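You operate a simulated robot arm through the tools that you are given. There is no shell and no other tool. Be economical: measure what you need, move in short steps, check, and stop when the job is done.

You are at the controls of a simulated two-armed robot. One attempt, no reset.

Task
Fetch the orange meter and set it on the tail end of belt 1. Put the tall green master on the top of the wiring bench away on the top of the grey sensor bench. Shut the top drawer of the grey chest. Put two of the red masters from the top of the wiring bench on the top of the plate table. Put the small carton from the top of the wiring bench on the back corner of the plate table. Carry the grey cables tote with both arms and set it on the low shelf of the plate table. Take the teal box and put it on the pane of the light box. Open the counter drawer one. The order is free. Set down upright: red master, small carton, teal box.
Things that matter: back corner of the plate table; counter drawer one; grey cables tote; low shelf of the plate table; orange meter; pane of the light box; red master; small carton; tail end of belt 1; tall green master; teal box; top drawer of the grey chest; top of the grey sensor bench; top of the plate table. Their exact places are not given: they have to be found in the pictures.

Only the result counts: the job must be done as asked and must still hold three seconds after the hand-in. Knocking over, shifting, dropping, spilling or breaking anything else fails it.

Robot
Two 6-joint arms with two-finger parallel grippers on one trunk, on a base that drives. Base frame: it is fixed to the floor where the robot stands at the start and does not move with it; the origin is under the middle of the robot, x ahead of it, y to its left, z up; the surface under the hand at the start is at about z = 88. Units: cm, degrees, N and s.
The left shoulder is at the start at [8, 21.6, 156.6], the right one opposite. With the tool pointing down near the work surface each hand reaches from about 10 to 72 cm from the robot's upright axis, wherever it stands, measured 20 degrees to its own side. Places, roughly: back corner of the plate table (60x22 cm) [-104, 90, 80]; counter drawer one [-490, -290, 80]; grey cables tote [-150, 350, 100]; low shelf of the plate table [-140, 150, 20]; orange meter (8x9x5 cm) [70, -20, 120]; pane of the light box (26x21 cm) [-158, 172, 84]; red master [50, 250, 75]; small carton [50, 350, 75]; tail end of belt 1 (32x21 cm) [-410, -42, 100]; tall green master [50, 225, 75]; teal box (6x9x8 cm) [-140, 230, 80]; top drawer of the grey chest [20, 250, 60]; top of the grey sensor bench [-230, -160, 90]; top of the plate table [-140, 150, 80]. Payload 3.43 kg a hand.
Tool frame (each hand has its own): the origin (TCP) lies between the finger pads and is the grasp point; the fingertips stand 3 cm ahead of it; z points along the fingers, y is the line along which they close. The gripper opens to 9.4 cm. The fingers are 2.8 cm wide and 1 cm thick; the gripper's body (5 by 9.6 cm) begins 5.5 cm behind the TCP.
Orientation is that of the tool frame in the base frame, as a unit quaternion [x, y, z, w]. With the fingers straight down and closing along the base's y, the tool's x points along the base's -x, its y along +y and its z along -z.

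Tools
- The arms move only by the tool jog_arm. It takes "left_commands", "right_commands" or both (then of equal length, played together; a hand with none holds still); each is a list of rows, each an object of numbers (a shift or turn left out is 0, a gripper value left out holds the last): "rx", "ry", "rz": the turn, a rotation vector about the tool's x, y, z in units of 8 degrees (1.0 is 8 degrees); "tx", "ty", "tz": the shift along the tool's x, y, z in units of 40 mm (1.0 is 40 mm); "jaw": the gripper command, from -1 (fully open) to 1 (shut), values between in proportion. In form: [{"rx": .., "ry": .., "rz": .., "tx": .., "ty": .., "tz": .., "jaw": ..}, ...]. A call has 1 to 20 rows; each row shifts and turns the commanded pose from where the row before left it, along the tool's axes as they then stand. A call with a number of a shift or a turn outside -1 to 1 is refused whole. Each row takes 0.2 s and may step no farther than 5 cm and 8.6 degrees from the row before; otherwise, or with a gripper value out of range, the whole call is refused. Where a pose cannot be reached the arm comes as near as it can. A force on the tool above 40 N (or 10 N above the force at the start of the call, whichever is more), or a blocked arm, ends the call early, and 0.2 s more pass. The fingers move at their own pace (about 7.2 cm/s each) and stop on an object; they squeeze with about 39 N. The grip force told is the motor's: it shows also when the fingers shut on nothing. Time passes only in rows, and 0.2 s behind the last, so rows that do not move let the fingers close. The reply holds the time, the measured pose of the TCP, the force on the tool along the base axes, the opening and the grip force, in the units named above and with some noise, with the torque about the TCP (base axes, N m) and any sound that the robot's microphone picked up, and new pictures: "views" is both (left out), scene, wrist or none (wrist: the cameras of the hands that moved).
- Cameras (640 x 400 px; columns grow to the right, rows downward): "scene" is now at [10.26, -2.3, 172.11]; the picture's right is [-0.28, -0.96, 0.00], its down [-0.75, 0.22, -0.62] and it looks along [0.60, -0.18, -0.78] (base axes); focal length 258 px, centre (320, 200). "left" rides on the left gripper at [7.6, -1.4, -10.3] in its tool frame; the picture's right is [0.18, 0.98, 0.00], its down [-0.75, 0.14, -0.64] and it looks along [-0.63, 0.12, 0.77] (tool axes); focal length 243 px, centre (320, 200). "right" rides on the right gripper at [7.6, 1.4, -10.3] in its tool frame; the picture's right is [-0.18, 0.98, 0.00], its down [-0.75, -0.14, -0.64] and it looks along [-0.63, -0.12, 0.77] (tool axes); focal length 243 px, centre (320, 200).
- raise_lower(by): slides the trunk up (or, below 0, down) by that many cm; the arms and the scene camera ride with it, the base frame stays. It gives what a move gives, with no picture.
- base_move(legs): drives the robot by 1 to 6 legs, each [ahead, left, turn to the left] in cm, cm and degrees, along the robot's own axes; the way and the turn of a leg run together, so that a leg with both is an arc; at most 150 cm and 180 degrees a leg. The arms and the cameras ride along, it lands a little off, and it stops where it bumps. It gives what a move gives, and a new picture of the scene camera.
- head_to(pan, tilt): turns the head with the scene camera to pan (to the left, within 86 degrees either way) and tilt (down, from -29 to 69), counted from straight ahead of the robot. It gives what a move gives, and a new picture of the scene camera.
- measure_at(camera, pixels): for up to 12 pixels [column, row] of the newest picture of that camera ("zoom" is the newest enlarged one), the place [x, y, z] in the base frame of the surface seen there, good to about 0.2 cm. It takes no simulated time.
- zoom(camera, box): a new picture of the part [left, top, right, bottom] of that camera's present view, enlarged. It takes no simulated time.
- hand_in(): hands the job in; it is judged then, once.

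Work in short steps. Measure before you move; look again where a grasp or a placing could have gone wrong, and mend it. You have 145 turns and 260 pictures in all, those below and enlarged ones among them. Open the grippers and draw the arms clear of the work before you hand the job in, unless the task says otherwise.

The tools are called after "Call:" by a JSON object that holds its "fn" and its "kwargs". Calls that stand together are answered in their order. jog_arm: Moves the arms, as the interface text tells. Its arguments: {"type":"object","properties":{"left_commands":{"type":"array","items":{"type":"object","properties":{"rx":{"type":"number"},"ry":{"type":"number"},"rz":{"type":"number"},"tx":{"type":"number"},"ty":{"type":"number"},"tz":{"type":"number"},"jaw":{"type":"number"}}}},"right_commands":{"type":"array","items":{"type":"object","properties":{"rx":{"type":"number"},"ry":{"type":"number"},"rz":{"type":"number"},"tx":{"type":"number"},"ty":{"type":"number"},"tz":{"type":"number"},"jaw":{"type":"number"}}}},"views":{"type":"string","enum":["both","scene","wrist","none"]}},"required":[]} The other tools are called the same way: raise_lower (by) slides the trunk up or down; base_move (legs) drives the base; head_to (pan, tilt) turns the head that bears the scene camera; measure_at (camera, pixels) gives the place of the surface under pixels of a picture; zoom (camera, box) takes an enlarged picture of a part of a camera's view; hand_in () hands the job in.

At the start:

```text
time: 0.0
left_eef_pos: [53.02, 1.89, 99.92]
left_tool_rot: [0.0, 1.0, 0.0, 0.001]
left_wrist_force: [-0.9, -0.1, 0.5]
left_torque: [-0.03, 0.02, 0.0]
left_gripper_width: 9.39
left_gripper_force: 0.2
right_eef_pos: [35.57, -29.36, 99.93]
right_tool_rot: [0.001, 1.0, -0.001, 0.003]
right_wrist_force: [0.4, 0.6, -0.3]
right_torque: [0.0, 0.0, -0.02]
right_gripper_width: 9.42
right_gripper_force: 0.0
trunk travel left (down, up): [-79.6, 4.4]
robot x, y, heading: [-0.06, 0.01, 0.3]
head pan, tilt: [-16.5, 51.5]
```

scene: 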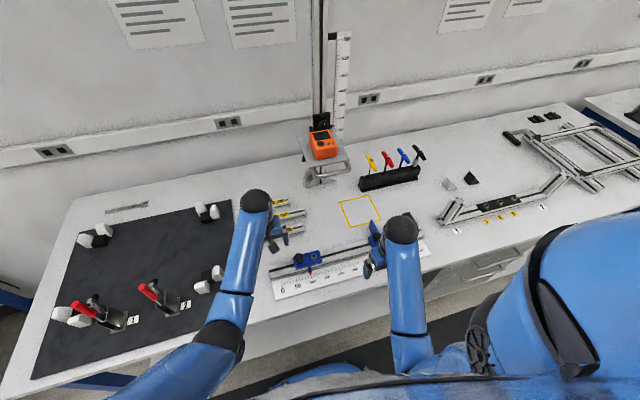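
right: 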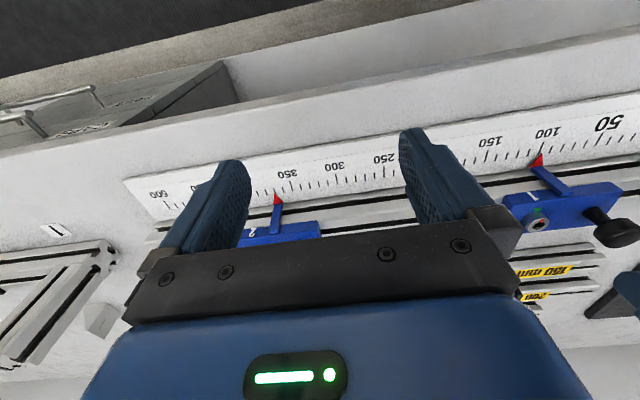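
left: 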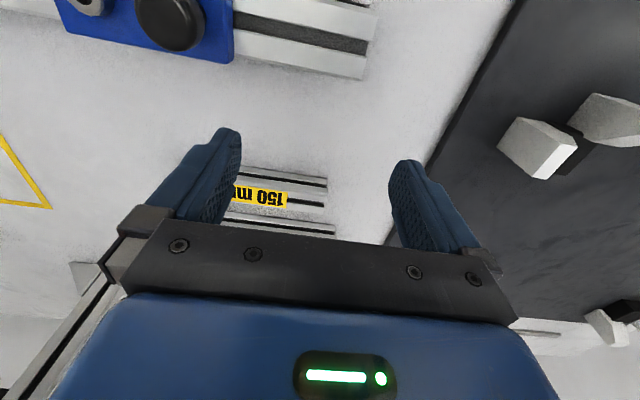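

The orange meter sits at about (323,143) in the scene on a bracket. I'll measure it and zoom in.

Call:
{"fn": "zoom", "kwargs": {"camera": "scene", "box": [260, 90, 400, 210]}}

Call:
{"fn": "measure_at", "kwargs": {"camera": "scene", "pixels": [[311, 134], [328, 131], [336, 155], [315, 158], [323, 142], [345, 162], [320, 122], [312, 172]]}}

```text
3.33 times, centred on (330, 150) of scene
```

zoom: 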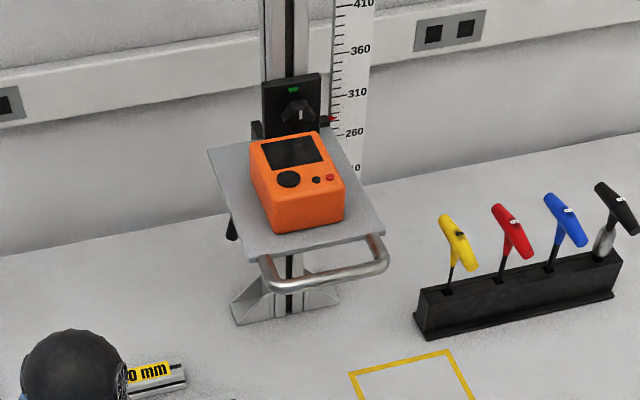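

```text
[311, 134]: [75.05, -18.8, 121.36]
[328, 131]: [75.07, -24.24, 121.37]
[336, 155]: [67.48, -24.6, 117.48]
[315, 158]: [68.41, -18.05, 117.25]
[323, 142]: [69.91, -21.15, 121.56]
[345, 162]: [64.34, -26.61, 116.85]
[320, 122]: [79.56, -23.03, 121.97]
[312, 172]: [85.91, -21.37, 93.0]
```

Call:
{"fn": "measure_at", "kwargs": {"camera": "zoom", "pixels": [[256, 146], [314, 136], [340, 186], [273, 204], [274, 228], [342, 216], [215, 155], [375, 225], [322, 262], [300, 110], [260, 170]]}}

Call:
{"fn": "measure_at", "kwargs": {"camera": "scene", "pixels": [[300, 328], [255, 345], [470, 272], [500, 262]]}}

```text
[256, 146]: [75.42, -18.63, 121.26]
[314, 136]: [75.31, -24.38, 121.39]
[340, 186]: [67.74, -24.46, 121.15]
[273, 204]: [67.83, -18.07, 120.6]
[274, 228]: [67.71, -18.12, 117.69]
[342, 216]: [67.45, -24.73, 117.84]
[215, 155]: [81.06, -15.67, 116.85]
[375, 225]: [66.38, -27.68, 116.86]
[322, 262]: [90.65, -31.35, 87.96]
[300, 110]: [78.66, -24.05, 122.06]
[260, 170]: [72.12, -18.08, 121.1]
```

```text
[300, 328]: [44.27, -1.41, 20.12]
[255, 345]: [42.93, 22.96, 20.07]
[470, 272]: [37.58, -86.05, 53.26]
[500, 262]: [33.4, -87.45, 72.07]
```

The meter spans x 67.5–75.5, y −18…−24.6, top at z 121.3 on the platform at 116.8. I raise the right hand and go above it, open.

Call:
{"fn": "jog_arm", "kwargs": {"right_commands": [{"tz": -1, "jaw": -1}, {"tz": -1}, {"tz": -1}, {"tz": -1}, {"tz": -1}, {"tz": -1}, {"tz": -1}, {"tz": -1}, {"tz": -0.5}, {"tx": -1}, {"tx": -1, "ty": 0.5}, {"tx": -1, "ty": 0.5}, {"tx": -1, "ty": 0.5}, {"tx": -1, "ty": 0.5}, {"tx": -1}, {"tx": -1}, {"tx": -1}, {"tx": -1}, {}], "views": "both"}}

```text
time: 3.9
left_eef_pos: [43.62, -17.17, 99.1]
left_tool_rot: [0.089, 0.996, 0.032, -0.004]
left_wrist_force: [-0.3, -0.3, -0.5]
left_torque: [0.07, -0.1, -0.01]
left_gripper_width: 9.4
left_gripper_force: 0.0
right_eef_pos: [58.25, -43.53, 100.37]
right_tool_rot: [0.091, 0.995, 0.027, 0.036]
right_wrist_force: [1.9, -0.3, -0.7]
right_torque: [0.04, 0.05, 0.04]
right_gripper_width: 9.4
right_gripper_force: 0.0
right hand out of reach, approached as far as the arm can: row 1, 2, 3, 4, 5, 6, 7, 8, 9
trunk travel left (down, up): [-79.6, 4.4]
robot x, y, heading: [-9.57, -3.67, -10.0]
head pan, tilt: [-16.5, 51.5]
stopped in row 19 (right hand): the arm was blocked; the commanded pose is now the measured one
```

scene: 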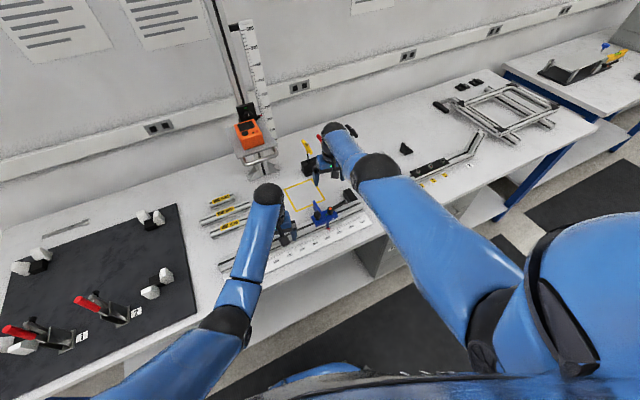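
right: 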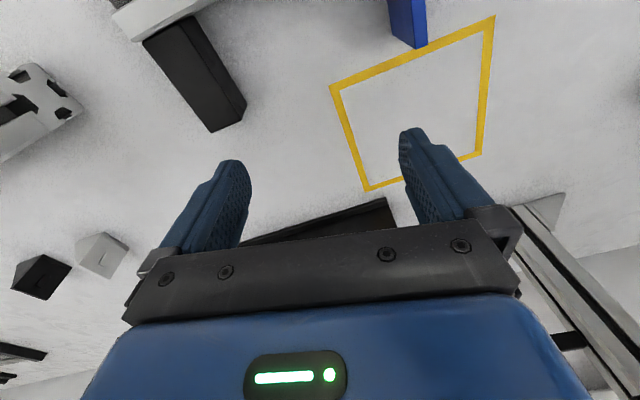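

The arm could not rise and swept low instead, blocked at about (58,−43); the base got pushed. I look at what it touched.

Call:
{"fn": "zoom", "kwargs": {"camera": "scene", "box": [200, 80, 440, 240]}}

Call:
{"fn": "zoom", "kwargs": {"camera": "left", "box": [0, 0, 640, 400]}}

```text
2.50 times, centred on (320, 160) of scene
```

zoom: 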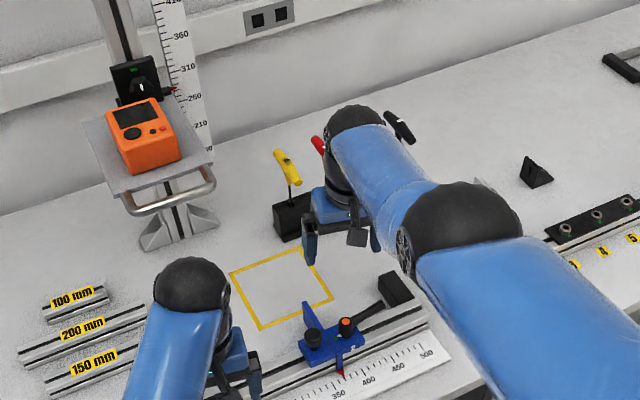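

```text
1.00 times, centred on (320, 200) of left (not enlarged: the box is as wide or as high as the picture)
```

zoom: 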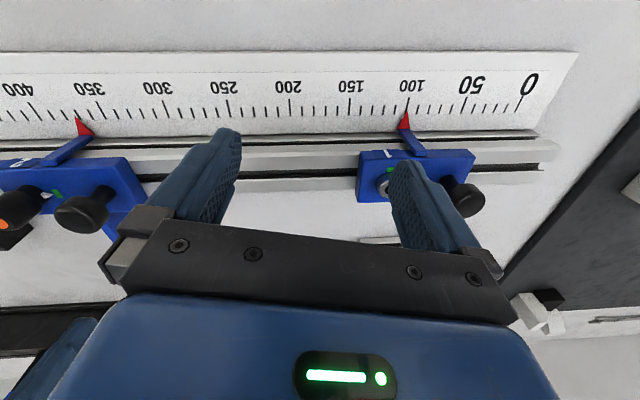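

Call:
{"fn": "measure_at", "kwargs": {"camera": "zoom", "pixels": [[281, 240], [275, 210], [288, 165], [320, 145], [400, 125], [312, 215], [535, 180], [360, 235], [325, 345], [480, 190]]}}

Call:
{"fn": "measure_at", "kwargs": {"camera": "right", "pixels": [[205, 128], [245, 105], [150, 45], [320, 225], [385, 205], [45, 275], [100, 255], [410, 40]]}}

```text
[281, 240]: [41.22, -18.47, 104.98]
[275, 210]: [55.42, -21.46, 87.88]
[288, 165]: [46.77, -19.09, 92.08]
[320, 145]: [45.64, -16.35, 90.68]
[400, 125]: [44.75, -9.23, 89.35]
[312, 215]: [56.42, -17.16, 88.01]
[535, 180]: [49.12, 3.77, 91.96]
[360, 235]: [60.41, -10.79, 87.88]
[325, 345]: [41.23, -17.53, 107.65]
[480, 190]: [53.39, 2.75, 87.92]
```

```text
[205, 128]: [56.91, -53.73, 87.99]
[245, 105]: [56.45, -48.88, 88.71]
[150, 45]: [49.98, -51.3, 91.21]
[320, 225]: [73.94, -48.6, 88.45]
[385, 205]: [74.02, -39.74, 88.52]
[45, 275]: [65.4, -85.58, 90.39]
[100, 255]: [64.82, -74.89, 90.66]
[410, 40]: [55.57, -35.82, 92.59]
```

The hex-key holder's near-left corner at (74,−39.7) matches its original place, so it looks undisturbed. I back the base straight off a bit and look.

Call:
{"fn": "base_move", "kwargs": {"legs": [[-15, 0, 0], [0, 0, 10]]}}

```text
time: 6.0
left_eef_pos: [29.89, -0.47, 99.41]
left_tool_rot: [-0.005, 1.0, 0.011, -0.006]
left_wrist_force: [0.4, -0.7, 0.0]
left_torque: [0.02, 0.04, 0.01]
left_gripper_width: 9.4
left_gripper_force: 0.1
right_eef_pos: [49.42, -23.88, 101.4]
right_tool_rot: [-0.004, 0.999, 0.01, 0.033]
right_wrist_force: [0.1, 0.1, -0.9]
right_torque: [0.01, 0.0, -0.02]
right_gripper_width: 9.41
right_gripper_force: 0.1
trunk travel left (down, up): [-79.6, 4.4]
robot x, y, heading: [-24.41, -0.61, 0.7]
head pan, tilt: [-16.5, 51.5]
```

scene: 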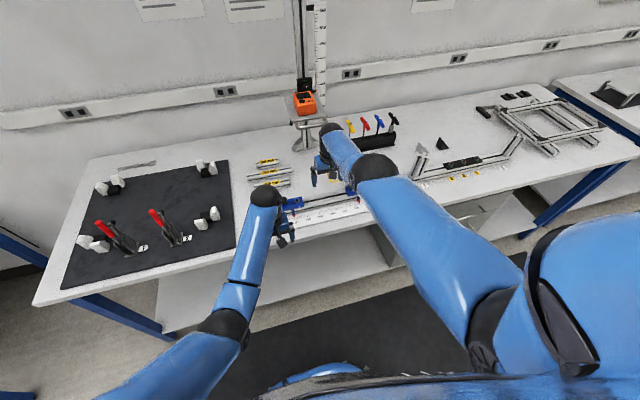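

Everything on the bench still stands. Now with the arm extended I raise the right hand in place and check reach.

Call:
{"fn": "jog_arm", "kwargs": {"right_commands": [{"tz": -1}, {"tz": -1}, {"tz": -1}, {"tz": -1}, {"tz": -1}, {"tz": -1}, {"tz": -1}, {}], "views": "none"}}

```text
time: 7.8
left_eef_pos: [29.84, -0.24, 99.57]
left_tool_rot: [-0.006, 1.0, 0.01, -0.004]
left_wrist_force: [-0.5, 0.2, 0.3]
left_torque: [0.0, 0.03, 0.01]
left_gripper_width: 9.38
left_gripper_force: 0.0
right_eef_pos: [53.15, -24.28, 128.41]
right_tool_rot: [-0.003, 0.999, 0.009, 0.034]
right_wrist_force: [0.1, -0.2, 0.4]
right_torque: [0.0, -0.01, 0.02]
right_gripper_width: 9.4
right_gripper_force: 0.0
right hand out of reach, approached as far as the arm can: row 1, 2, 3, 4, 5, 6
trunk travel left (down, up): [-79.6, 4.4]
robot x, y, heading: [-24.8, -0.93, 0.9]
head pan, tilt: [-16.5, 51.5]
```

The hand is at z 128, 78 cm ahead of the base. I level the tilt (+3.9° about y), then drive ahead to bring it over the meter.

Call:
{"fn": "jog_arm", "kwargs": {"right_commands": [{"ry": 0.49, "tx": 0.5}, {}], "views": "none"}}

Call:
{"fn": "base_move", "kwargs": {"legs": [[18, 2, 0]]}}

```text
time: 8.4
left_eef_pos: [29.66, -0.37, 99.59]
left_tool_rot: [-0.004, 1.0, 0.01, -0.003]
left_wrist_force: [0.4, -0.2, -0.6]
left_torque: [-0.02, -0.01, 0.02]
left_gripper_width: 9.42
left_gripper_force: 0.1
right_eef_pos: [51.78, -24.36, 128.37]
right_tool_rot: [-0.004, 1.0, 0.009, -0.001]
right_wrist_force: [0.1, 0.2, -0.1]
right_torque: [-0.01, -0.01, 0.02]
right_gripper_width: 9.38
right_gripper_force: 0.1
right hand out of reach, approached as far as the arm can: row 1
trunk travel left (down, up): [-79.6, 4.4]
robot x, y, heading: [-24.28, -0.71, 1.0]
head pan, tilt: [-16.5, 51.5]
```

```text
time: 9.9
left_eef_pos: [47.46, 1.85, 99.65]
left_tool_rot: [-0.004, 1.0, 0.01, -0.002]
left_wrist_force: [-0.9, -0.3, 0.0]
left_torque: [0.0, -0.03, 0.01]
left_gripper_width: 9.39
left_gripper_force: 0.1
right_eef_pos: [69.45, -22.16, 128.63]
right_tool_rot: [-0.003, 1.0, 0.009, 0.001]
right_wrist_force: [-0.7, -0.5, 0.2]
right_torque: [0.01, -0.02, -0.01]
right_gripper_width: 9.41
right_gripper_force: 0.1
trunk travel left (down, up): [-79.6, 4.4]
robot x, y, heading: [-6.38, 1.44, 0.7]
head pan, tilt: [-16.5, 51.5]
```

scene: 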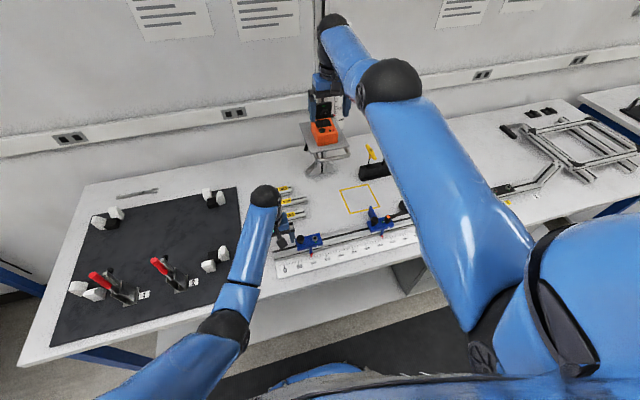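

TCP is at (69.5,−22.2,128.6). I shift +0.8 in x and y and descend to z ≈ 124, looking with the wrist camera.

Call:
{"fn": "jog_arm", "kwargs": {"right_commands": [{"tx": -0.2, "ty": 0.2}, {"tz": 0.6}, {"tz": 0.6}, {}], "views": "wrist"}}

```text
time: 10.9
left_eef_pos: [47.88, 1.95, 99.49]
left_tool_rot: [-0.004, 1.0, 0.009, -0.005]
left_wrist_force: [0.2, 0.5, 0.1]
left_torque: [-0.01, 0.02, 0.0]
left_gripper_width: 9.38
left_gripper_force: 0.0
right_eef_pos: [70.25, -21.04, 123.42]
right_tool_rot: [-0.003, 1.0, 0.008, -0.001]
right_wrist_force: [0.9, 0.1, 0.1]
right_torque: [-0.02, 0.02, -0.02]
right_gripper_width: 9.39
right_gripper_force: 0.1
right hand out of reach, approached as far as the arm can: row 1
trunk travel left (down, up): [-79.6, 4.4]
robot x, y, heading: [-6.31, 1.7, 0.8]
head pan, tilt: [-16.5, 51.5]
```

right: 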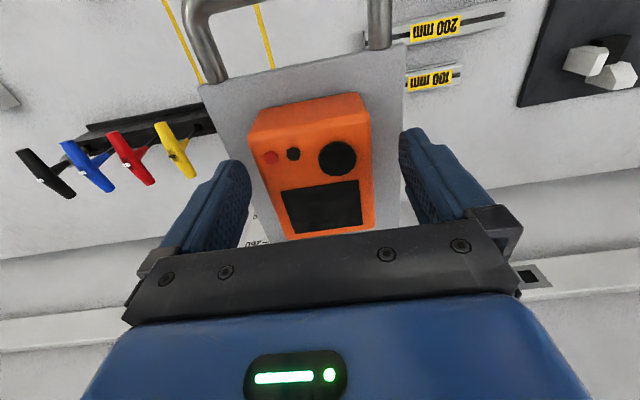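

The meter lies between the fingers (wrist pixel ~(318,165)). I descend 3 cm and close.

Call:
{"fn": "jog_arm", "kwargs": {"right_commands": [{"tz": 0.4}, {"tz": 0.35}, {"jaw": 1}, {"jaw": 1}, {"jaw": 1}, {"jaw": 1}], "views": "wrist"}}

```text
time: 12.3
left_eef_pos: [47.72, 1.88, 99.5]
left_tool_rot: [-0.005, 1.0, 0.01, -0.005]
left_wrist_force: [0.1, 0.3, 0.4]
left_torque: [0.03, 0.03, 0.03]
left_gripper_width: 9.39
left_gripper_force: 0.1
right_eef_pos: [70.1, -21.18, 120.51]
right_tool_rot: [-0.003, 1.0, 0.009, 0.0]
right_wrist_force: [0.0, -0.2, 0.2]
right_torque: [0.0, 0.07, -0.01]
right_gripper_width: 7.39
right_gripper_force: 38.7
trunk travel left (down, up): [-79.6, 4.4]
robot x, y, heading: [-6.66, 1.86, 1.0]
head pan, tilt: [-16.5, 51.5]
```

right: 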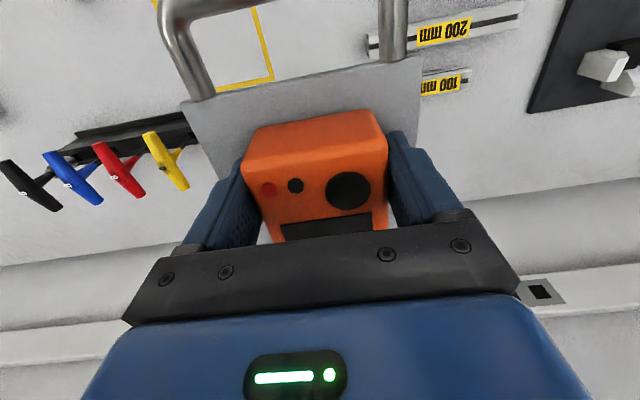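

Grip holds (7.4 cm, 39 N). I lift 8 cm and then back the base off.

Call:
{"fn": "jog_arm", "kwargs": {"right_commands": [{"tz": -0.5}, {"tz": -0.5}, {"tz": -1}, {}], "views": "none"}}

Call:
{"fn": "base_move", "kwargs": {"legs": [[-45, 0, 0]]}}

Call:
{"fn": "head_to", "kwargs": {"pan": 75, "tilt": 15}}

```text
time: 13.3
left_eef_pos: [47.77, 1.95, 99.48]
left_tool_rot: [-0.004, 1.0, 0.01, -0.004]
left_wrist_force: [-0.4, -0.5, -0.1]
left_torque: [0.04, 0.02, -0.02]
left_gripper_width: 9.41
left_gripper_force: 0.0
right_eef_pos: [70.16, -21.31, 128.6]
right_tool_rot: [-0.003, 1.0, 0.009, -0.001]
right_wrist_force: [0.5, -0.2, -1.9]
right_torque: [-0.01, 0.04, -0.01]
right_gripper_width: 7.39
right_gripper_force: 39.2
trunk travel left (down, up): [-79.6, 4.4]
robot x, y, heading: [-6.57, 1.73, 0.5]
head pan, tilt: [-16.5, 51.5]
```

```text
time: 16.0
left_eef_pos: [3.88, 1.02, 99.44]
left_tool_rot: [0.002, 1.0, 0.009, -0.005]
left_wrist_force: [-0.1, -0.5, 0.2]
left_torque: [0.0, 0.0, -0.01]
left_gripper_width: 9.42
left_gripper_force: 0.1
right_eef_pos: [26.12, -22.58, 128.41]
right_tool_rot: [0.002, 1.0, 0.009, -0.002]
right_wrist_force: [-0.1, -0.1, -1.3]
right_torque: [-0.02, 0.05, -0.04]
right_gripper_width: 7.41
right_gripper_force: 38.9
trunk travel left (down, up): [-79.6, 4.4]
robot x, y, heading: [-50.65, 1.11, -0.2]
head pan, tilt: [-16.5, 51.5]
```

scene: 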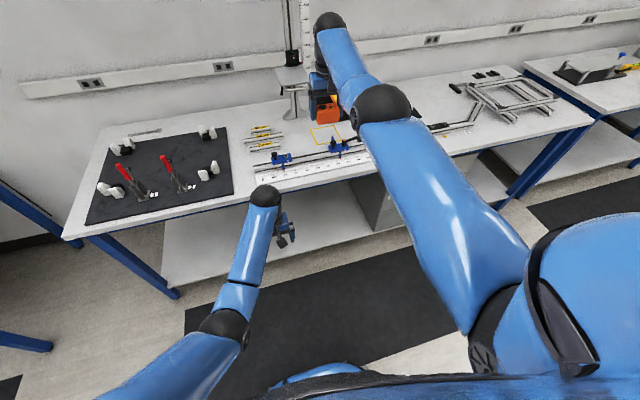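

```text
time: 17.6
left_eef_pos: [3.74, 1.01, 99.55]
left_tool_rot: [0.002, 1.0, 0.009, -0.005]
left_wrist_force: [-0.5, 0.7, -0.2]
left_torque: [0.0, 0.01, 0.02]
left_gripper_width: 9.4
left_gripper_force: 0.0
right_eef_pos: [25.96, -22.46, 128.57]
right_tool_rot: [0.002, 1.0, 0.009, -0.002]
right_wrist_force: [-1.2, 0.1, -2.1]
right_torque: [-0.01, 0.06, 0.0]
right_gripper_width: 7.36
right_gripper_force: 38.9
trunk travel left (down, up): [-79.6, 4.4]
robot x, y, heading: [-50.56, 1.26, -0.0]
head pan, tilt: [75.0, 15.0]
```

scene: 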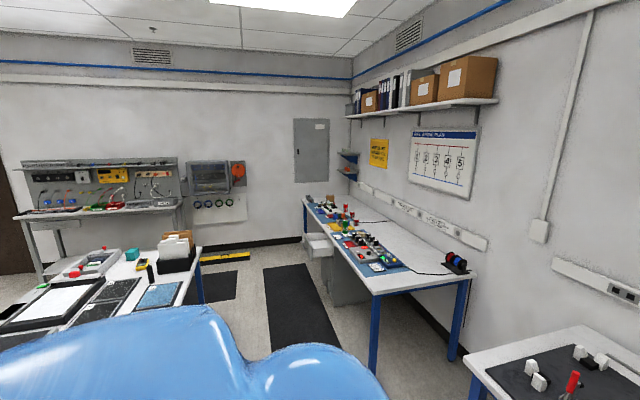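

The wiring bench is on the right ahead, with the open grey drawer at (318,243). I zoom and measure.

Call:
{"fn": "zoom", "kwargs": {"camera": "scene", "box": [290, 180, 480, 300]}}

Call:
{"fn": "measure_at", "kwargs": {"camera": "zoom", "pixels": [[320, 150], [430, 230], [500, 385], [95, 80], [70, 220], [205, 180], [320, 300]]}}

Call:
{"fn": "zoom", "kwargs": {"camera": "scene", "box": [0, 150, 290, 330]}}

Call:
{"fn": "measure_at", "kwargs": {"camera": "scene", "pixels": [[378, 267], [345, 210], [310, 200], [318, 243], [347, 290], [132, 254], [172, 245], [145, 265], [160, 295], [58, 300], [195, 250], [100, 262]]}}

```text
3.33 times, centred on (385, 240) of scene
```

zoom: 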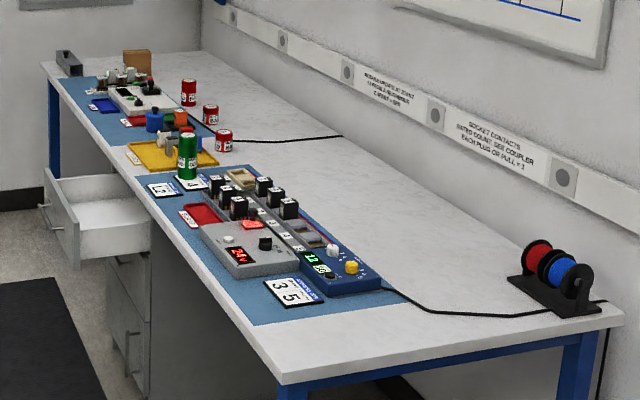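

```text
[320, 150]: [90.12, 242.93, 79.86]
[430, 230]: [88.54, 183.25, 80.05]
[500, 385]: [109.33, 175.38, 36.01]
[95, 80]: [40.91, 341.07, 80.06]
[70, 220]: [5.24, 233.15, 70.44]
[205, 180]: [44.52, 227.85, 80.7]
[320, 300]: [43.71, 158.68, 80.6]
```

```text
2.21 times, centred on (145, 240) of scene
```

zoom: 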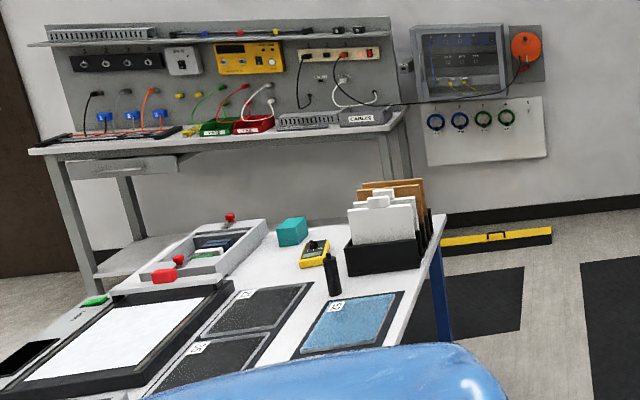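

```text
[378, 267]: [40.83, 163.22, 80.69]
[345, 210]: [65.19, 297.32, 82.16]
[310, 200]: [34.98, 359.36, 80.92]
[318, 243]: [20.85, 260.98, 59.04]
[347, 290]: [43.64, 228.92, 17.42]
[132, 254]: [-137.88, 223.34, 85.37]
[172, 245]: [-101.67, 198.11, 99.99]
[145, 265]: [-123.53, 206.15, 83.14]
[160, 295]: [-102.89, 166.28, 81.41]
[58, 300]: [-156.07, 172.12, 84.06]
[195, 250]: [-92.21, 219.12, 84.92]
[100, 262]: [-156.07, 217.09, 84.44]
```

Green master ≈ (44.5,228), reds nearby, carton at the far end; drawer sticks out to x≈5, bench edge x≈30. I strafe left along the aisle at x≈−42.

Call:
{"fn": "base_move", "kwargs": {"legs": [[8, 0, 0], [0, 110, 0], [0, 110, 0]]}}

Call:
{"fn": "head_to", "kwargs": {"pan": 10, "tilt": 45}}

```text
time: 29.1
left_eef_pos: [11.37, 219.89, 99.5]
left_tool_rot: [-0.003, 1.0, 0.011, -0.004]
left_wrist_force: [0.2, -0.6, -0.7]
left_torque: [0.02, 0.01, 0.02]
left_gripper_width: 9.38
left_gripper_force: 0.1
right_eef_pos: [33.51, 196.33, 128.58]
right_tool_rot: [-0.002, 1.0, 0.01, 0.0]
right_wrist_force: [0.4, -0.2, -2.6]
right_torque: [0.0, 0.03, -0.01]
right_gripper_width: 7.39
right_gripper_force: 39.3
trunk travel left (down, up): [-79.6, 4.4]
robot x, y, heading: [-43.03, 219.68, 0.4]
head pan, tilt: [75.0, 15.0]
```

scene: 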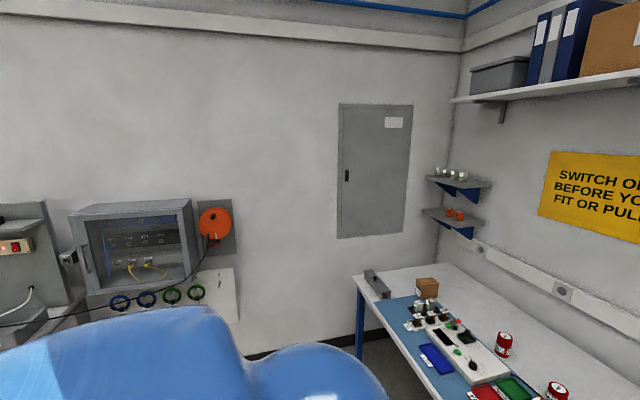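

```text
time: 30.5
left_eef_pos: [11.44, 219.76, 99.47]
left_tool_rot: [-0.003, 1.0, 0.009, -0.004]
left_wrist_force: [0.4, -0.3, 0.1]
left_torque: [-0.04, -0.02, 0.02]
left_gripper_width: 9.41
left_gripper_force: 0.0
right_eef_pos: [33.7, 196.49, 128.57]
right_tool_rot: [-0.002, 1.0, 0.009, -0.001]
right_wrist_force: [0.5, 0.5, -2.9]
right_torque: [-0.03, 0.03, -0.01]
right_gripper_width: 7.41
right_gripper_force: 39.5
trunk travel left (down, up): [-79.6, 4.4]
robot x, y, heading: [-42.68, 219.91, 0.6]
head pan, tilt: [10.0, 45.0]
```

scene: 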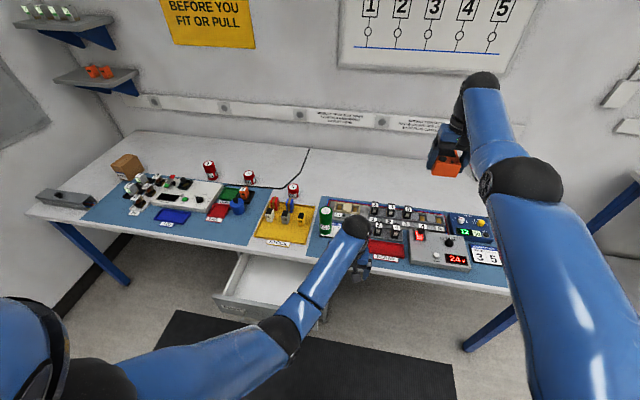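

The green master is at (326,220), drawer at (245,295). I zoom and measure details.

Call:
{"fn": "zoom", "kwargs": {"camera": "scene", "box": [200, 150, 400, 320]}}

Call:
{"fn": "measure_at", "kwargs": {"camera": "zoom", "pixels": [[410, 140], [411, 165], [412, 200], [397, 170], [422, 170], [360, 170], [440, 200], [110, 260], [60, 380], [215, 385], [120, 350], [310, 380]]}}

```text
2.35 times, centred on (300, 235) of scene
```

zoom: 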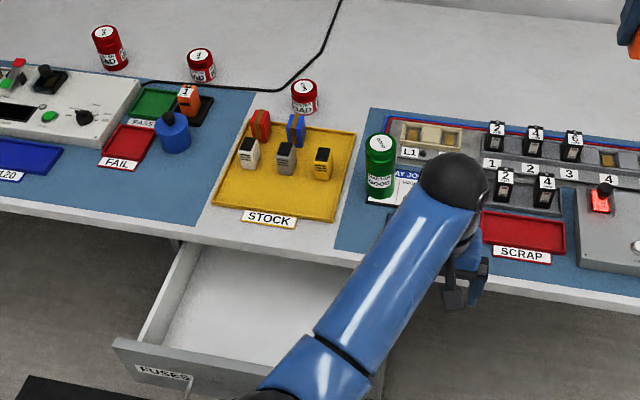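

```text
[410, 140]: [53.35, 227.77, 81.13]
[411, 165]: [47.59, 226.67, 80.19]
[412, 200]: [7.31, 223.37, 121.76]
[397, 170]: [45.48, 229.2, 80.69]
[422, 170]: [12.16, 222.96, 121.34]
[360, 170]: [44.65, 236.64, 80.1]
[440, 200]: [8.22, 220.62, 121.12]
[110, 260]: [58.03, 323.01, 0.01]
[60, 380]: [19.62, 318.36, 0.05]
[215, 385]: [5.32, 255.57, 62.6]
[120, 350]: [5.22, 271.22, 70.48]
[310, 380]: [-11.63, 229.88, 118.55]
```

Call:
{"fn": "measure_at", "kwargs": {"camera": "zoom", "pixels": [[381, 142], [380, 165], [380, 193], [367, 165], [392, 165], [345, 160], [400, 160], [375, 338], [350, 360], [115, 345], [200, 385], [250, 395]]}}

```text
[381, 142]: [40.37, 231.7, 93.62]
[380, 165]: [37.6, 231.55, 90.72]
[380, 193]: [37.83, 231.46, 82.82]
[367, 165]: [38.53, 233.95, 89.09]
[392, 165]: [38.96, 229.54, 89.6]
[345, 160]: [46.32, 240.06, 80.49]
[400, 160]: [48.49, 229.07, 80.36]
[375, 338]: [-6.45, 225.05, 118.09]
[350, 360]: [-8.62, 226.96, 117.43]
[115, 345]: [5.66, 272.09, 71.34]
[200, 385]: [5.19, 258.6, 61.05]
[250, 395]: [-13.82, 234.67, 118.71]
```

Green master: axis (40.4,231.7), z 80.5–93.6. I drive a bit closer (staying clear of the drawer), then bring the left hand above it.

Call:
{"fn": "base_move", "kwargs": {"legs": [[14, -8, 0]]}}

Call:
{"fn": "jog_arm", "kwargs": {"left_commands": [{"tz": -1}, {"tz": -0.5}, {"ty": 1}, {"ty": 1}, {"ty": 1}, {"ty": 1}, {}], "views": "none"}}

```text
time: 31.9
left_eef_pos: [25.13, 212.18, 99.6]
left_tool_rot: [-0.004, 1.0, 0.01, -0.003]
left_wrist_force: [-0.1, 0.3, 0.1]
left_torque: [0.01, 0.0, 0.0]
left_gripper_width: 9.41
left_gripper_force: 0.1
right_eef_pos: [47.35, 188.95, 128.95]
right_tool_rot: [-0.003, 1.0, 0.009, 0.001]
right_wrist_force: [-1.4, 0.5, -1.8]
right_torque: [-0.03, -0.03, 0.02]
right_gripper_width: 7.39
right_gripper_force: 39.1
trunk travel left (down, up): [-79.6, 4.4]
robot x, y, heading: [-28.95, 211.8, 0.7]
head pan, tilt: [10.0, 45.0]
```

scene: 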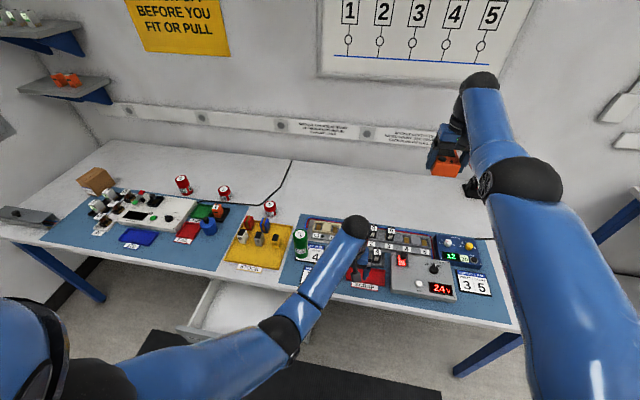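

```text
time: 33.5
left_eef_pos: [26.34, 227.68, 103.79]
left_tool_rot: [-0.004, 1.0, 0.01, -0.003]
left_wrist_force: [0.2, 0.4, 0.2]
left_torque: [0.04, 0.0, -0.01]
left_gripper_width: 9.4
left_gripper_force: 0.0
left hand out of reach, approached as far as the arm can: row 3, 4, 5, 6
right_eef_pos: [47.88, 188.65, 128.48]
right_tool_rot: [-0.002, 1.0, 0.009, -0.001]
right_wrist_force: [-0.6, 0.4, -2.8]
right_torque: [0.0, 0.04, 0.03]
right_gripper_width: 7.37
right_gripper_force: 39.0
trunk travel left (down, up): [-79.6, 4.4]
robot x, y, heading: [-28.68, 211.89, 0.9]
head pan, tilt: [10.0, 45.0]
```

Call:
{"fn": "jog_arm", "kwargs": {"left_commands": [{"tx": -1}, {"tx": -1, "ty": 0.5}, {"tx": -1, "ty": 0.5}, {"tx": -0.5}, {}], "views": "both"}}

```text
time: 34.7
left_eef_pos: [40.24, 231.79, 103.85]
left_tool_rot: [-0.004, 1.0, 0.011, -0.004]
left_wrist_force: [-0.8, -0.5, 0.8]
left_torque: [0.01, -0.02, 0.01]
left_gripper_width: 9.39
left_gripper_force: 0.1
right_eef_pos: [47.74, 188.73, 128.69]
right_tool_rot: [-0.003, 1.0, 0.009, -0.001]
right_wrist_force: [0.1, 0.4, -1.9]
right_torque: [0.02, 0.02, -0.02]
right_gripper_width: 7.4
right_gripper_force: 38.4
trunk travel left (down, up): [-79.6, 4.4]
robot x, y, heading: [-29.03, 212.15, 0.8]
head pan, tilt: [10.0, 45.0]
```

scene: 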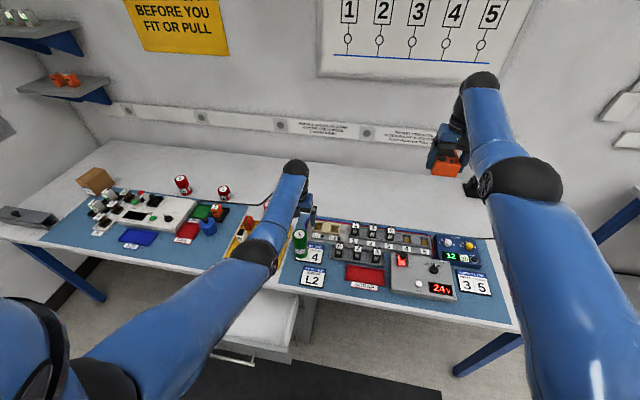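
left: 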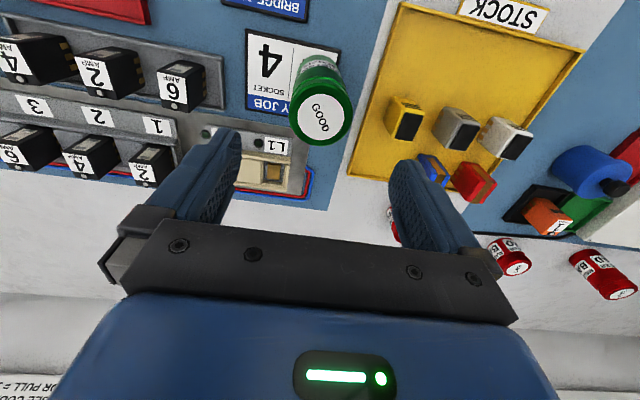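

Call:
{"fn": "measure_at", "kwargs": {"camera": "left", "pixels": [[323, 115], [300, 115], [347, 115], [323, 95], [323, 140]]}}

```text
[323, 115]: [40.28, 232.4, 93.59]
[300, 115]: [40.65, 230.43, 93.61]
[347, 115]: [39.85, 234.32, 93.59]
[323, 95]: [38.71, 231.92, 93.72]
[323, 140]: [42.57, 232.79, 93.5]
```

Cap centre (40.4,232.2) is under the hand. I narrow the jaws slightly, descend to z≈90 and close.

Call:
{"fn": "jog_arm", "kwargs": {"left_commands": [{"jaw": -0.6, "ty": 0.08}, {"tz": 0.9}, {"tz": 0.9}, {"tz": 0.9}, {"tz": 0.75}, {"jaw": 1}, {"jaw": 1}, {"jaw": 1}, {"jaw": 1}], "views": "wrist"}}

```text
time: 36.7
left_eef_pos: [37.7, 232.27, 91.37]
left_tool_rot: [-0.005, 1.0, 0.01, -0.004]
left_wrist_force: [-0.9, 0.0, -0.3]
left_torque: [0.02, 0.02, -0.02]
left_gripper_width: 0.02
left_gripper_force: 32.6
left hand out of reach, approached as far as the arm can: row 4, 5
right_eef_pos: [47.67, 188.74, 128.65]
right_tool_rot: [-0.002, 1.0, 0.009, -0.001]
right_wrist_force: [-0.2, -0.3, -2.1]
right_torque: [0.01, 0.05, 0.01]
right_gripper_width: 7.4
right_gripper_force: 39.3
trunk travel left (down, up): [-79.6, 4.4]
robot x, y, heading: [-28.89, 212.03, 0.8]
head pan, tilt: [10.0, 45.0]
```

left: 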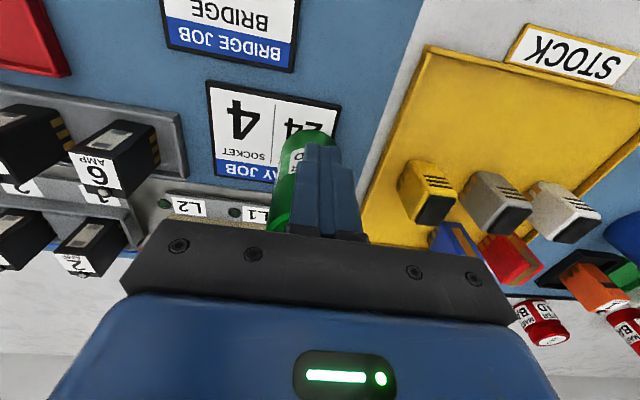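

The arm fell short in reach and the jaws shut just in front of the master. I raise the hand straight up and look.

Call:
{"fn": "jog_arm", "kwargs": {"left_commands": [{"tz": -0.5}, {"tz": -1}, {"tz": -1}, {"tz": -0.5}, {}], "views": "both"}}

Call:
{"fn": "measure_at", "kwargs": {"camera": "left", "pixels": [[323, 115], [300, 115], [347, 115], [323, 95], [323, 140]]}}

```text
time: 37.9
left_eef_pos: [37.97, 232.16, 103.42]
left_tool_rot: [-0.004, 1.0, 0.01, -0.005]
left_wrist_force: [-0.7, 0.5, 0.6]
left_torque: [-0.02, 0.0, -0.01]
left_gripper_width: 0.0
left_gripper_force: 32.9
right_eef_pos: [47.87, 188.85, 128.62]
right_tool_rot: [-0.002, 1.0, 0.008, -0.001]
right_wrist_force: [-0.9, -0.4, -1.9]
right_torque: [-0.01, 0.03, -0.03]
right_gripper_width: 7.39
right_gripper_force: 38.8
trunk travel left (down, up): [-79.6, 4.4]
robot x, y, heading: [-29.09, 211.57, 0.5]
head pan, tilt: [10.0, 45.0]
```

scene: 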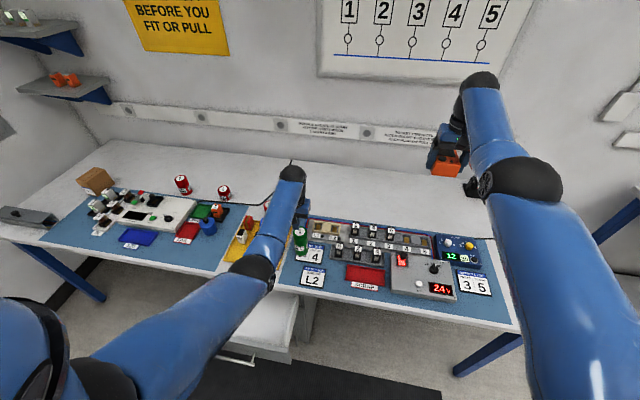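
left: 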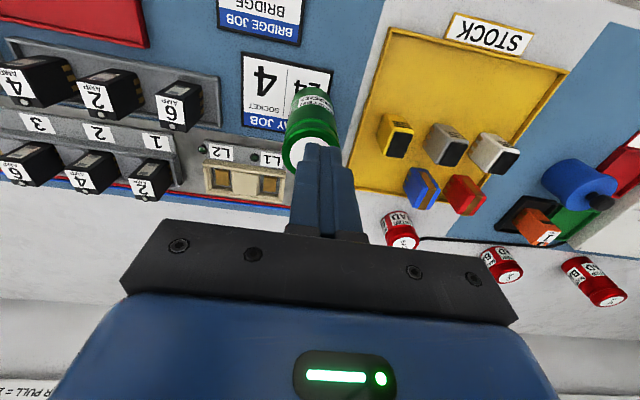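

```text
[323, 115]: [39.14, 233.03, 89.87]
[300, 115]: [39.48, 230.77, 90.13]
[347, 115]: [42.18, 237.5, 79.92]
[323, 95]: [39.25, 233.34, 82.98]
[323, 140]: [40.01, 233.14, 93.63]
```

The master still stands, nudged slightly. I open the jaws, drive 7 cm ahead and measure again.

Call:
{"fn": "jog_arm", "kwargs": {"left_commands": [{"jaw": -0.8}, {}], "views": "none"}}

Call:
{"fn": "base_move", "kwargs": {"legs": [[7, 0, 0]]}}

Call:
{"fn": "jog_arm", "kwargs": {"left_commands": [{"tx": 0.5}, {}], "views": "wrist"}}

```text
time: 38.5
left_eef_pos: [37.96, 232.08, 103.44]
left_tool_rot: [-0.004, 1.0, 0.01, -0.004]
left_wrist_force: [0.0, 0.3, 0.6]
left_torque: [0.01, -0.02, 0.01]
left_gripper_width: 8.22
left_gripper_force: 0.1
right_eef_pos: [47.72, 188.67, 128.51]
right_tool_rot: [-0.002, 1.0, 0.009, -0.001]
right_wrist_force: [0.3, -0.3, -2.0]
right_torque: [0.02, 0.02, -0.02]
right_gripper_width: 7.42
right_gripper_force: 39.1
trunk travel left (down, up): [-79.6, 4.4]
robot x, y, heading: [-28.45, 211.59, 0.6]
head pan, tilt: [10.0, 45.0]
```

```text
time: 39.5
left_eef_pos: [43.87, 232.16, 104.22]
left_tool_rot: [-0.004, 1.0, 0.01, 0.002]
left_wrist_force: [-0.6, -0.1, 1.0]
left_torque: [-0.01, -0.06, 0.01]
left_gripper_width: 8.47
left_gripper_force: 0.2
right_eef_pos: [53.39, 188.76, 129.63]
right_tool_rot: [-0.002, 1.0, 0.008, 0.006]
right_wrist_force: [-1.4, -0.4, -1.3]
right_torque: [0.0, -0.07, -0.01]
right_gripper_width: 7.37
right_gripper_force: 39.0
trunk travel left (down, up): [-79.6, 4.4]
robot x, y, heading: [-21.5, 211.7, 0.9]
head pan, tilt: [10.0, 45.0]
```

scene: 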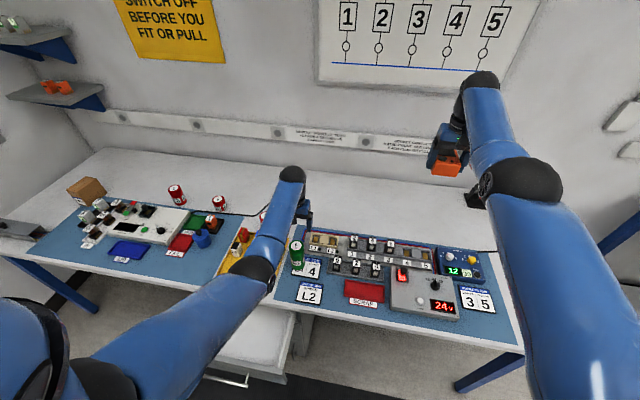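

```text
time: 40.1
left_eef_pos: [42.88, 232.22, 103.41]
left_tool_rot: [-0.003, 1.0, 0.01, -0.005]
left_wrist_force: [-0.2, -0.2, 0.1]
left_torque: [0.0, -0.01, 0.01]
left_gripper_width: 8.47
left_gripper_force: 0.1
right_eef_pos: [54.76, 188.75, 128.61]
right_tool_rot: [-0.003, 1.0, 0.009, 0.001]
right_wrist_force: [0.0, 0.1, -1.4]
right_torque: [-0.01, 0.03, 0.0]
right_gripper_width: 7.4
right_gripper_force: 39.5
trunk travel left (down, up): [-79.6, 4.4]
robot x, y, heading: [-22.02, 211.84, 0.9]
head pan, tilt: [10.0, 45.0]
```

left: 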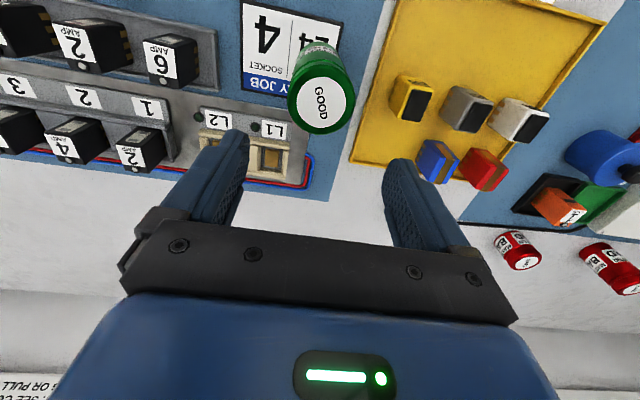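

Call:
{"fn": "measure_at", "kwargs": {"camera": "left", "pixels": [[322, 103], [298, 103], [346, 103], [320, 84], [318, 128]]}}

```text
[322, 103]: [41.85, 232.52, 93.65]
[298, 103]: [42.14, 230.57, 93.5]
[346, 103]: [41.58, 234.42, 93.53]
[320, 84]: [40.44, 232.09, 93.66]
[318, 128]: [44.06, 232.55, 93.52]
```

Call:
{"fn": "jog_arm", "kwargs": {"left_commands": [{"tx": 0.2, "ty": 0.04}, {"tz": 0.9}, {"tz": 0.9}, {"tz": 0.9}, {"tz": 0.6}, {}], "views": "wrist"}}

```text
time: 41.5
left_eef_pos: [41.79, 232.65, 90.16]
left_tool_rot: [-0.003, 1.0, 0.011, -0.005]
left_wrist_force: [-0.4, 0.1, -0.5]
left_torque: [-0.01, -0.01, 0.01]
left_gripper_width: 8.48
left_gripper_force: 0.0
right_eef_pos: [54.67, 188.71, 128.73]
right_tool_rot: [-0.003, 1.0, 0.01, 0.0]
right_wrist_force: [-0.1, 0.3, -2.2]
right_torque: [-0.02, 0.04, 0.01]
right_gripper_width: 7.38
right_gripper_force: 38.6
trunk travel left (down, up): [-79.6, 4.4]
robot x, y, heading: [-21.9, 211.68, 0.5]
head pan, tilt: [10.0, 45.0]
```

left: 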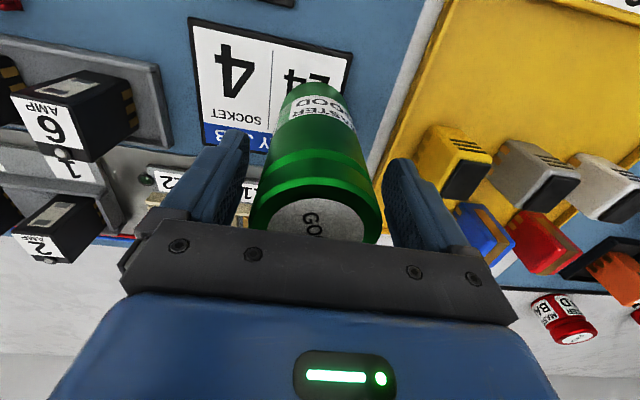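

The cylinder is between the fingers; I close and lift 12 cm.

Call:
{"fn": "jog_arm", "kwargs": {"left_commands": [{"jaw": 1}, {"jaw": 1}, {"jaw": 1}, {"tz": -0.5}, {"tz": -1}, {"tz": -1}, {"tz": -0.7}, {}], "views": "wrist"}}

```text
time: 43.3
left_eef_pos: [42.19, 232.45, 102.79]
left_tool_rot: [-0.003, 1.0, 0.009, -0.004]
left_wrist_force: [-0.1, -0.3, -4.0]
left_torque: [0.0, 0.01, -0.03]
left_gripper_width: 5.56
left_gripper_force: 39.2
right_eef_pos: [54.63, 188.72, 128.66]
right_tool_rot: [-0.003, 1.0, 0.008, 0.0]
right_wrist_force: [0.1, 0.3, -2.1]
right_torque: [-0.02, 0.05, -0.01]
right_gripper_width: 7.4
right_gripper_force: 39.0
trunk travel left (down, up): [-79.6, 4.4]
robot x, y, heading: [-21.83, 211.82, 0.7]
head pan, tilt: [10.0, 45.0]
```

left: 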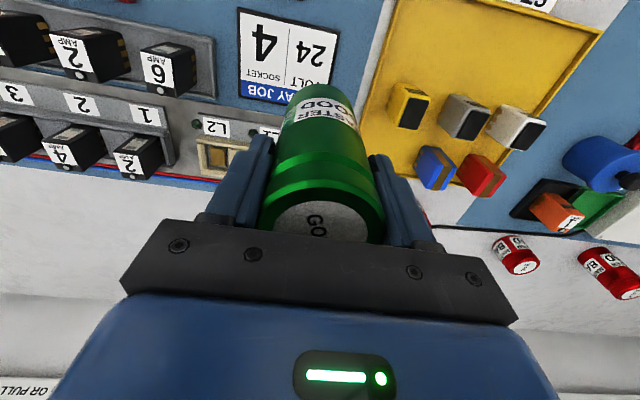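

Holding the green master. I back off to x≈−45, strafe right back down the aisle, and look to the rear-left/right.

Call:
{"fn": "base_move", "kwargs": {"legs": [[-24, 0, 0], [0, -110, 0], [0, -105, 0]]}}

Call:
{"fn": "head_to", "kwargs": {"pan": 86, "tilt": 25}}

Call:
{"fn": "head_to", "kwargs": {"pan": -86, "tilt": 15}}

```text
time: 55.3
left_eef_pos: [17.88, 16.27, 102.87]
left_tool_rot: [0.005, 1.0, 0.01, -0.004]
left_wrist_force: [-0.2, 0.7, -4.4]
left_torque: [-0.03, 0.0, -0.01]
left_gripper_width: 5.57
left_gripper_force: 38.7
right_eef_pos: [29.54, -27.53, 128.65]
right_tool_rot: [0.007, 1.0, 0.008, 0.0]
right_wrist_force: [-1.0, -0.8, -2.9]
right_torque: [-0.01, 0.01, -0.02]
right_gripper_width: 7.41
right_gripper_force: 39.1
trunk travel left (down, up): [-79.6, 4.4]
robot x, y, heading: [-46.89, -3.27, -0.6]
head pan, tilt: [10.0, 45.0]
```

scene: 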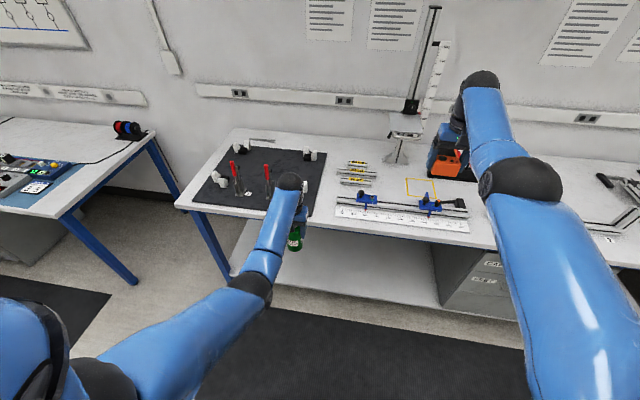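

```text
time: 56.8
left_eef_pos: [17.91, 16.13, 102.85]
left_tool_rot: [0.006, 1.0, 0.01, -0.004]
left_wrist_force: [0.4, -0.4, -4.3]
left_torque: [0.01, -0.03, 0.01]
left_gripper_width: 5.58
left_gripper_force: 39.2
right_eef_pos: [29.67, -27.8, 128.77]
right_tool_rot: [0.006, 1.0, 0.008, 0.0]
right_wrist_force: [-0.4, 0.3, -2.0]
right_torque: [0.01, 0.05, 0.01]
right_gripper_width: 7.38
right_gripper_force: 39.1
trunk travel left (down, up): [-79.6, 4.4]
robot x, y, heading: [-46.38, -3.65, -0.5]
head pan, tilt: [85.9, 25.0]
```

scene: 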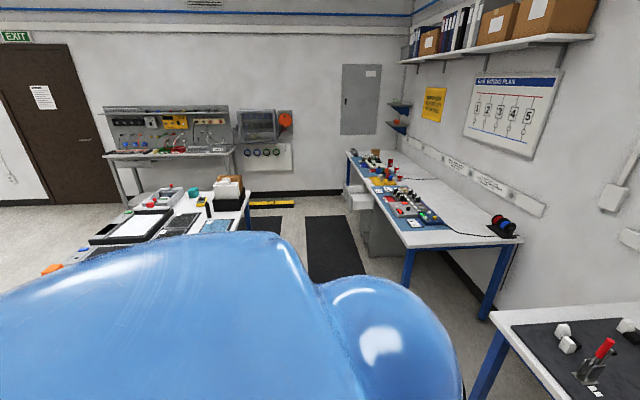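

```text
time: 59.4
left_eef_pos: [17.89, 16.18, 102.89]
left_tool_rot: [0.005, 1.0, 0.009, -0.004]
left_wrist_force: [-0.3, 0.3, -4.6]
left_torque: [0.02, -0.01, 0.0]
left_gripper_width: 5.61
left_gripper_force: 39.5
right_eef_pos: [29.62, -27.79, 128.63]
right_tool_rot: [0.008, 1.0, 0.009, 0.001]
right_wrist_force: [-0.2, 0.1, -2.3]
right_torque: [0.01, 0.05, 0.02]
right_gripper_width: 7.41
right_gripper_force: 39.0
trunk travel left (down, up): [-79.6, 4.4]
robot x, y, heading: [-46.77, -3.46, -0.2]
head pan, tilt: [-85.9, 15.0]
```

scene: 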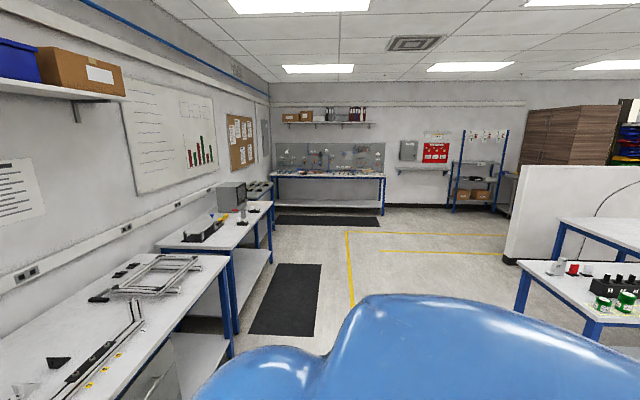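

Call:
{"fn": "measure_at", "kwargs": {"camera": "scene", "pixels": [[540, 270], [625, 300], [570, 250], [600, 320], [515, 235], [350, 300], [505, 265]]}}

Call:
{"fn": "zoom", "kwargs": {"camera": "scene", "box": [480, 150, 640, 350]}}

```text
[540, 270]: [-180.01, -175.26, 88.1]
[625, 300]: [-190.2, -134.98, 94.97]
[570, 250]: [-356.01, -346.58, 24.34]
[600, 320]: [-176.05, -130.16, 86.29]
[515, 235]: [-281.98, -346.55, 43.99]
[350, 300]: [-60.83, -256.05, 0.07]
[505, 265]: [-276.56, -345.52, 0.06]
```

```text
2.00 times, centred on (560, 250) of scene
```

zoom: 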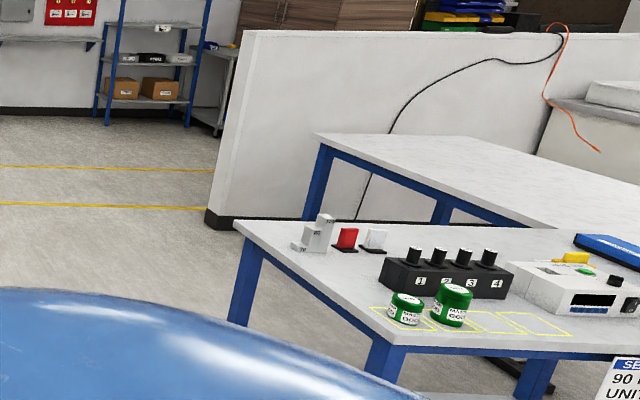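

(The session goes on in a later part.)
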